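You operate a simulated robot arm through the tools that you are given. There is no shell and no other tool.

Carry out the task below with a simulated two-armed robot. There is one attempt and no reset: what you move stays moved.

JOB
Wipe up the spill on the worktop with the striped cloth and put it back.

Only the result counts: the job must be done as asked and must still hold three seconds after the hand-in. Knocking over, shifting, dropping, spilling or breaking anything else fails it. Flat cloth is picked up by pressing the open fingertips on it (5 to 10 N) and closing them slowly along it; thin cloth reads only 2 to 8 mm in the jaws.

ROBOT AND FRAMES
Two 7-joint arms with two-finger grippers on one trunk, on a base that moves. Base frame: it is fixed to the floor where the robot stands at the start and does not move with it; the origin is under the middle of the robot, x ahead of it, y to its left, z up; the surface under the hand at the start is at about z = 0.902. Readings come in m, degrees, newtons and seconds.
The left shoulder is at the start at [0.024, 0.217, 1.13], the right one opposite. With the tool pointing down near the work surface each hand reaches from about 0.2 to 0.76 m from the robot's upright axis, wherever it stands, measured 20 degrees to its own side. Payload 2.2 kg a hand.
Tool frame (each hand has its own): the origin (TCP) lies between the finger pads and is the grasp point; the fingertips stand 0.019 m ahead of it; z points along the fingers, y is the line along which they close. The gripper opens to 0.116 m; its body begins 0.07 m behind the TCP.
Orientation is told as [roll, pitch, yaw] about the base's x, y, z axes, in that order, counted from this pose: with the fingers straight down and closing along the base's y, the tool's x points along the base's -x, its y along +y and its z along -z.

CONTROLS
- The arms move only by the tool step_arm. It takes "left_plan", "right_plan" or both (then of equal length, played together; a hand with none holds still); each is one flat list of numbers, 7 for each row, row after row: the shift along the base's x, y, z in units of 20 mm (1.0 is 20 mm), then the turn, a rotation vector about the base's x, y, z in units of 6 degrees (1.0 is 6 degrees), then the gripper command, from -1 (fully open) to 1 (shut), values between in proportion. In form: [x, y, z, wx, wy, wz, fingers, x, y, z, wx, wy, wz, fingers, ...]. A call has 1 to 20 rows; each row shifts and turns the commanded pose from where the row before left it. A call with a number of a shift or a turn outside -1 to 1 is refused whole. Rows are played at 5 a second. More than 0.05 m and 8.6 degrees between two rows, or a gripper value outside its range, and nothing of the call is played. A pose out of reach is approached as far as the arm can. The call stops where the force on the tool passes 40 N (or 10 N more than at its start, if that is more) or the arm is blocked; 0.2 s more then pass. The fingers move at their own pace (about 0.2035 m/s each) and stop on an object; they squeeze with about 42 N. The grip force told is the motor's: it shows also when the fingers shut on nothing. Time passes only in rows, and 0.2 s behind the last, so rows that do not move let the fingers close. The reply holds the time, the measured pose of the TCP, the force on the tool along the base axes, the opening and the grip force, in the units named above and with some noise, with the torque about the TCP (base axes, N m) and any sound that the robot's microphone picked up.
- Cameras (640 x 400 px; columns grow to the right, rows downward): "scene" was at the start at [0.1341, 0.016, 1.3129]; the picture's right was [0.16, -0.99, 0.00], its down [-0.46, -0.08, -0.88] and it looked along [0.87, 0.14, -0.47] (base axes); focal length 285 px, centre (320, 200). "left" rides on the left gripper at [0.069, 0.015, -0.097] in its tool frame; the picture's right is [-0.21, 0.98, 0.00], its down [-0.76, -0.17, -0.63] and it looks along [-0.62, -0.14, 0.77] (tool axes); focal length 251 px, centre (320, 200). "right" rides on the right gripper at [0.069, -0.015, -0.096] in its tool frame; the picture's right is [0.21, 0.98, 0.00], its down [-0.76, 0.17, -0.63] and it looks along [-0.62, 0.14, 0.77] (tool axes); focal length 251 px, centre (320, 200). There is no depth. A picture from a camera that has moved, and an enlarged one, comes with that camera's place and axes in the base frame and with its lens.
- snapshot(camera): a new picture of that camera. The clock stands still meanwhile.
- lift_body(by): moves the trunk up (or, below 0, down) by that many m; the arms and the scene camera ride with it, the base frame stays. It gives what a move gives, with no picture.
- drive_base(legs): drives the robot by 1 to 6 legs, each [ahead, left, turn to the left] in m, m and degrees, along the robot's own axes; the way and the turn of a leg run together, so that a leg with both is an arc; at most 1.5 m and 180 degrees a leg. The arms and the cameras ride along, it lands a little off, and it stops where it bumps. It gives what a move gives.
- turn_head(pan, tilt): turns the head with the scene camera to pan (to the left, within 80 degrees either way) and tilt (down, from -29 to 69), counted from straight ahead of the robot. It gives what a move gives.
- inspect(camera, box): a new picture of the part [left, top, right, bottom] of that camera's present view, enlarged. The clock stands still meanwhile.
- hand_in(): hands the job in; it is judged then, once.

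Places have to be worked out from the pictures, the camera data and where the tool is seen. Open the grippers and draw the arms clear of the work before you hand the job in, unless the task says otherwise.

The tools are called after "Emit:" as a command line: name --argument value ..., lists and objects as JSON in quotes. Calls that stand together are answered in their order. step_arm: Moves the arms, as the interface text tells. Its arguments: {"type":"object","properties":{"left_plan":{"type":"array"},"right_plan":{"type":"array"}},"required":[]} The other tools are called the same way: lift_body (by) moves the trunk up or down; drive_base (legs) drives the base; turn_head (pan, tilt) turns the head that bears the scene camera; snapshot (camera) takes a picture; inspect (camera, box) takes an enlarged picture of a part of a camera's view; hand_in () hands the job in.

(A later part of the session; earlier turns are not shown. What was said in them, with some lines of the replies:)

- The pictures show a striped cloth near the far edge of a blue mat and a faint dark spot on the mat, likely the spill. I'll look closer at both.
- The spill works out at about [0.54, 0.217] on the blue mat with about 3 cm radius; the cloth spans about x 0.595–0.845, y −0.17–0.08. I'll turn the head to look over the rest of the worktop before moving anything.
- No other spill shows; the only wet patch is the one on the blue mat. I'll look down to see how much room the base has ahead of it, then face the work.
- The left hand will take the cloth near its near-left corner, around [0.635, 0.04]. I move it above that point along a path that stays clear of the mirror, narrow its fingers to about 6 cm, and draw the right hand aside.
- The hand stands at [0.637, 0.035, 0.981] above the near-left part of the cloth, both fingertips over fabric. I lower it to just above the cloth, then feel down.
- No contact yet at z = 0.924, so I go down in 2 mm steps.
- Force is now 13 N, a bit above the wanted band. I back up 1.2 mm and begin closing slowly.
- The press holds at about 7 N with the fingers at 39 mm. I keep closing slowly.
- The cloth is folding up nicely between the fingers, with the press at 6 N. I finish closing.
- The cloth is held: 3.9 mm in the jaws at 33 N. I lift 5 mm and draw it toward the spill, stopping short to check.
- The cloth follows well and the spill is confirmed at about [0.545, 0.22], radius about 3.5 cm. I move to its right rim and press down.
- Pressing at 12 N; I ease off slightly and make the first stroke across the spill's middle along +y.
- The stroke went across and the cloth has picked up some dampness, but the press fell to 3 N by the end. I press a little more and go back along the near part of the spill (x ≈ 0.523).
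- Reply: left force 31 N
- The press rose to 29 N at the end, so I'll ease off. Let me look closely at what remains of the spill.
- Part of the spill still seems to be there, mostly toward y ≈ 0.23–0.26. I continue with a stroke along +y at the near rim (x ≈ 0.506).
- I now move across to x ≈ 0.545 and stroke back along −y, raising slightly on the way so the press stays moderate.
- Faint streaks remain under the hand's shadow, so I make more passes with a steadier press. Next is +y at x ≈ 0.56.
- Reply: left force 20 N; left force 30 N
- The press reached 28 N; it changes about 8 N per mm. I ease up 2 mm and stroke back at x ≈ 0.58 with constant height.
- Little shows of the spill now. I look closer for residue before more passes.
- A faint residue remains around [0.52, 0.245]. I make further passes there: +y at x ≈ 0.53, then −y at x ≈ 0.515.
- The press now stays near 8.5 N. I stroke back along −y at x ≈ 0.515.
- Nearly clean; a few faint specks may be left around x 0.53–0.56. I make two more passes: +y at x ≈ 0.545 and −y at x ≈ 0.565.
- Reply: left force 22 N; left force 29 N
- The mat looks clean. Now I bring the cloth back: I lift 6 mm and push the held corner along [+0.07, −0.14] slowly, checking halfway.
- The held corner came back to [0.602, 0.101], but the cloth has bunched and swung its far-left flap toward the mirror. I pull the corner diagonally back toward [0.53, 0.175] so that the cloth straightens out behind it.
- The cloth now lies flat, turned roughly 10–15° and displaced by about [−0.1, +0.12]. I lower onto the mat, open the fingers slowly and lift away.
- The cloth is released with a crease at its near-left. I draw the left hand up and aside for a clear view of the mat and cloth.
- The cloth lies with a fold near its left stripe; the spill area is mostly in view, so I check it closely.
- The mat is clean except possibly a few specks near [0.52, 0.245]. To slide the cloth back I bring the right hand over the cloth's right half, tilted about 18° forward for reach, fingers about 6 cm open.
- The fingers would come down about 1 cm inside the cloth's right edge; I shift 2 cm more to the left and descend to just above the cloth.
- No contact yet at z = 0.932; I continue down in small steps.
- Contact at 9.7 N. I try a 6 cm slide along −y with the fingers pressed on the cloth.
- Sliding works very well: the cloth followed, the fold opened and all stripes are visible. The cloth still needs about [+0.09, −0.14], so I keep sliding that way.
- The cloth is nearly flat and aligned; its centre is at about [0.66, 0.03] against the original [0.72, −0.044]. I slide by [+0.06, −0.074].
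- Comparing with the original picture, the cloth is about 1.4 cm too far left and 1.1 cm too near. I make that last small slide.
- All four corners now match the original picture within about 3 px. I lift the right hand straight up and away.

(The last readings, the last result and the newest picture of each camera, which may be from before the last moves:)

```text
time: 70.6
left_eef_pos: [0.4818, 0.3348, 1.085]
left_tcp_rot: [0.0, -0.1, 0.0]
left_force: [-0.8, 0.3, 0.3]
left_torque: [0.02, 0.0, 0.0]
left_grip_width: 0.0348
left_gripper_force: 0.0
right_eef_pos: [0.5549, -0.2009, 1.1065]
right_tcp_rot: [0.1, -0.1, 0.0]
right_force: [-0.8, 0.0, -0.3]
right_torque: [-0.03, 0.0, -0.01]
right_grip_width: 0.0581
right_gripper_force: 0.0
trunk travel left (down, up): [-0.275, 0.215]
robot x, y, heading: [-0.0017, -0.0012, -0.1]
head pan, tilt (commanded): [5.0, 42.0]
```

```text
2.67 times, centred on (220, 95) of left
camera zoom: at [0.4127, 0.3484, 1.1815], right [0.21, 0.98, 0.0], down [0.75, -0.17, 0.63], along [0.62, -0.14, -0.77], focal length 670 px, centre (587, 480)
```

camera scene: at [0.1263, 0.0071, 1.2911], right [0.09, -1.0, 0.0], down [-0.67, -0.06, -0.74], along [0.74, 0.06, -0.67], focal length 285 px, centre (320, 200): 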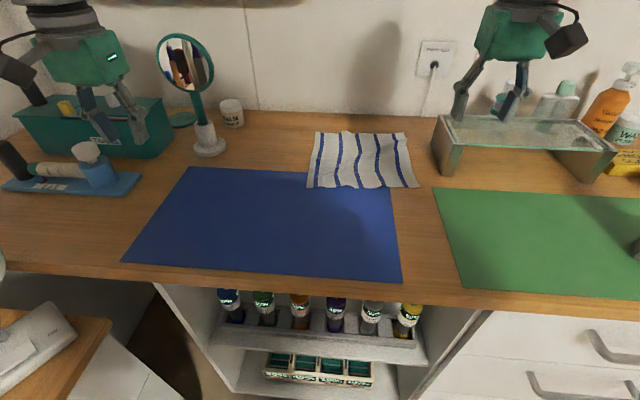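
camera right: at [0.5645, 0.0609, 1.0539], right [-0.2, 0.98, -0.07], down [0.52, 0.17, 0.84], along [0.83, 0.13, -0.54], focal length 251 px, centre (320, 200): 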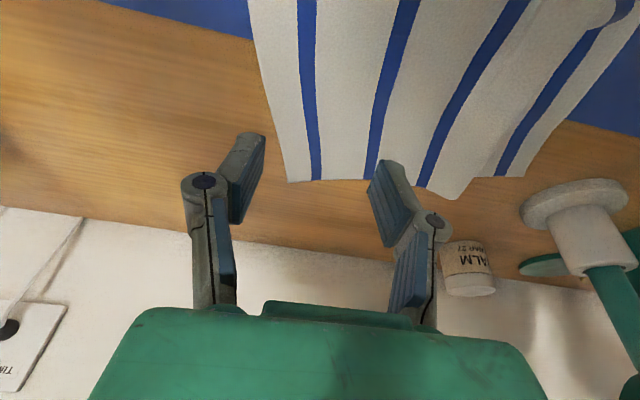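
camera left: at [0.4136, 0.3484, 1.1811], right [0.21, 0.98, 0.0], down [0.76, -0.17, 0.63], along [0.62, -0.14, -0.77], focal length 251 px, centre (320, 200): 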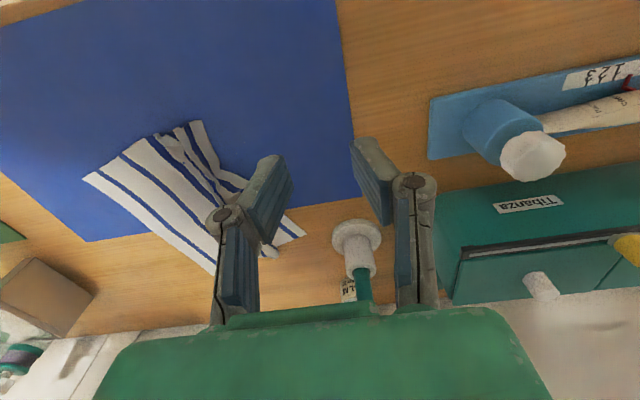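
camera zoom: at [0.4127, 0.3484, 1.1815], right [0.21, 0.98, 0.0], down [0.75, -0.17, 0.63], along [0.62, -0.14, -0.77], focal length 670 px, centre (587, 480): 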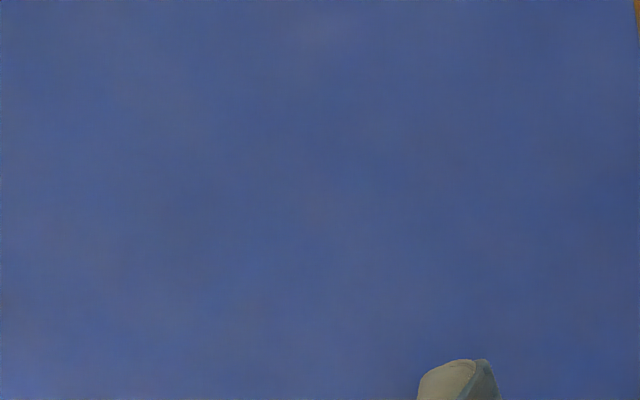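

The cloth lies back in place with a small ridge near its far-right part, and no stain shows on the mat. I look at both more closely, moving the left hand to where its camera had the clear view of the spill at the start.

Emit:
step_arm --left_plan '[0.6, 0.7, 0.2, 0, 0, 0, 0.4, 0.6, 0.7, 0.2, 0, 0, 0, 0.4, 0.6, 0.7, 0.2, 0, 0, 0, 0.4, 0.6, 0.7, 0, 0, 0, 0, 0.4, 0.5, 0.5, 0, 0, 0, 0, 0.4, 0, 0, 0, 0, 0, 0, 0.4]'

Emit:
inspect --camera "left" --box '[60, 40, 300, 190]'

Emit:
snapshot --camera "right"

Emit:
inspect --camera "scene" --box '[370, 115, 434, 155]'

```text
time: 72.0
left_eef_pos: [0.541, 0.4012, 1.0953]
left_tcp_rot: [0.0, -0.1, -0.1]
left_force: [0.2, -0.1, 0.0]
left_torque: [0.0, -0.06, 0.01]
left_grip_width: 0.0349
left_gripper_force: 0.1
right_eef_pos: [0.5554, -0.2001, 1.1066]
right_tcp_rot: [0.0, -0.1, 0.0]
right_force: [-0.3, -0.9, -0.1]
right_torque: [-0.01, 0.0, -0.01]
right_grip_width: 0.0582
right_gripper_force: 0.3
trunk travel left (down, up): [-0.275, 0.215]
robot x, y, heading: [-0.0018, 0.0004, 0.1]
head pan, tilt (commanded): [5.0, 42.0]
```

```text
2.67 times, centred on (180, 115) of left
camera zoom: at [0.4707, 0.4155, 1.193], right [0.21, 0.98, 0.0], down [0.76, -0.17, 0.63], along [0.62, -0.14, -0.77], focal length 670 px, centre (693, 427)
```

zoom: 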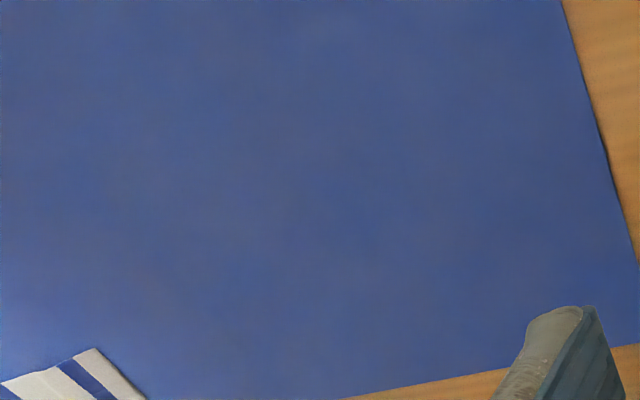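

```text
taken
camera right: at [0.4872, -0.2154, 1.2029], right [-0.21, 0.98, 0.0], down [0.76, 0.17, 0.63], along [0.62, 0.14, -0.77], focal length 251 px, centre (320, 200)
```

right: 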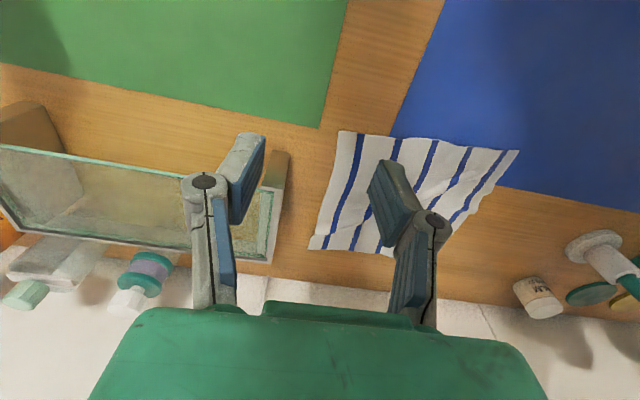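

```text
10.00 times, centred on (402, 135) of scene
camera zoom: at [0.1277, 0.0082, 1.2909], right [0.09, -1.0, 0.0], down [-0.67, -0.06, -0.74], along [0.74, 0.06, -0.67], focal length 2849 px, centre (-500, 850)
```

zoom: 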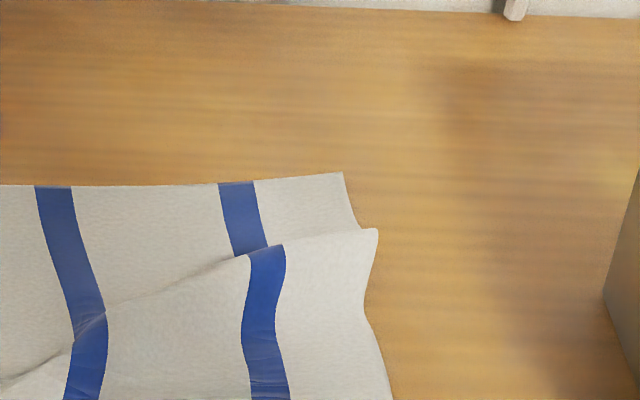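

From the same viewpoint as at the start the stain is gone, and the cloth lies where it was with only slight waves. I open both grippers and draw the arms back clear of the work.

Emit:
step_arm --left_plan '[-0.5, 0, 0.5, 0, 0, 0, 0.4, -0.5, 0, 0.5, 0, 0, 0, 0, -0.5, 0, 0.5, 0, 0, 0, -0.5, -0.5, 0, 0.5, 0, 0, 0, -1, -0.5, 0, 0.5, 0, 0, 0, -1, -0.5, 0, 0.5, 0, 0, 0, -1, -0.5, 0, 0, 0, 0, 0, -1, -0.5, 0, 0, 0, 0, 0, -1, 0, 0, 0, 0, 0, 0, -1]' --right_plan '[-1, -0.2, 0.5, 0, 0, 0, 0, -1, -0.2, 0.5, 0, 0, 0, 0, -1, -0.2, 0.5, 0, 0, 0, -0.5, -1, -0.2, 0.5, 0, 0, 0, -1, -1, -0.2, 0.5, 0, 0, 0, -1, -1, -0.2, 0, 0, 0, 0, -1, -1, -0.2, 0, 0, 0, 0, -1, -1, -0.2, 0, 0, 0, 0, -1, 0, 0, 0, 0, 0, 0, -1]'

Emit:
snapshot --camera "scene"

Emit:
inspect --camera "scene" --box '[160, 110, 440, 285]'

```text
time: 74.0
left_eef_pos: [0.462, 0.3983, 1.157]
left_tcp_rot: [0.1, -0.2, 0.1]
left_force: [-0.3, -0.3, -0.2]
left_torque: [0.0, 0.01, -0.04]
left_grip_width: 0.1161
left_gripper_force: 0.1
right_eef_pos: [0.3951, -0.2326, 1.159]
right_tcp_rot: [0.0, -0.2, 0.1]
right_force: [-0.1, 0.2, 0.3]
right_torque: [0.01, 0.04, 0.0]
right_grip_width: 0.1158
right_gripper_force: 0.1
trunk travel left (down, up): [-0.275, 0.215]
robot x, y, heading: [0.0007, 0.0025, -0.0]
head pan, tilt (commanded): [5.0, 42.0]
```

```text
taken
camera scene: at [0.1265, 0.0051, 1.291], right [0.09, -1.0, 0.0], down [-0.67, -0.06, -0.74], along [0.74, 0.07, -0.67], focal length 285 px, centre (320, 200)
```

scene: 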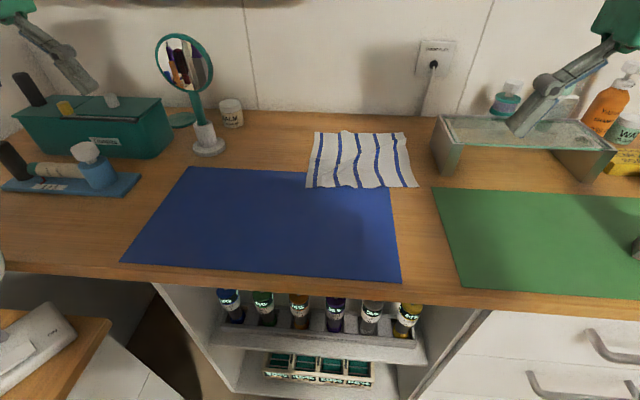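

```text
2.29 times, centred on (300, 198) of scene
camera zoom: at [0.1265, 0.0051, 1.291], right [0.09, -1.0, 0.0], down [-0.67, -0.06, -0.74], along [0.74, 0.07, -0.67], focal length 651 px, centre (366, 206)
```

zoom: 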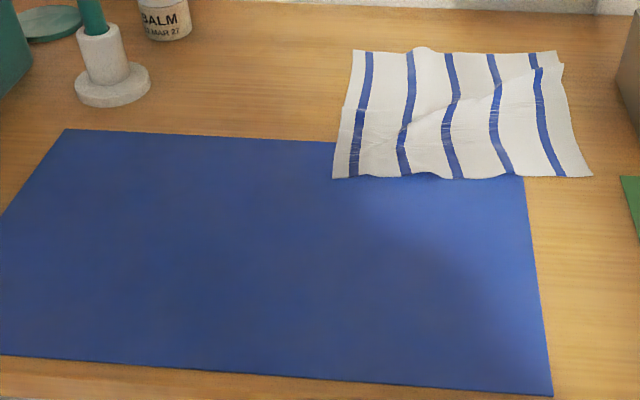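

The mat shows no stain, the cloth is back in its original place, everything else is undisturbed, and both open grippers are clear. I hand the job in.

Emit:
hand_in

```text
The job is handed in.
```

The spill on the blue mat is wiped up and the striped cloth is back where it was. I've handed the job in and haven't seen a result yet.

- **Spill:** from the same camera view as at the start, the stain no longer shows. A few faint specks I noticed partway through had gone by the last check.
- **Cloth:** its corners match the original picture to within about 3 pixels, roughly 1 cm or less. It lies nearly flat, with slight waves and one low ridge near the far-right corner that I left alone.
- **Everything else:** the mat, mirror, jar and other items look to be where they were. The press on the mat was mostly 5–15 N, but reached 27–29 N at the end of a few strokes.

Both grippers are open and the arms are clear of the work.
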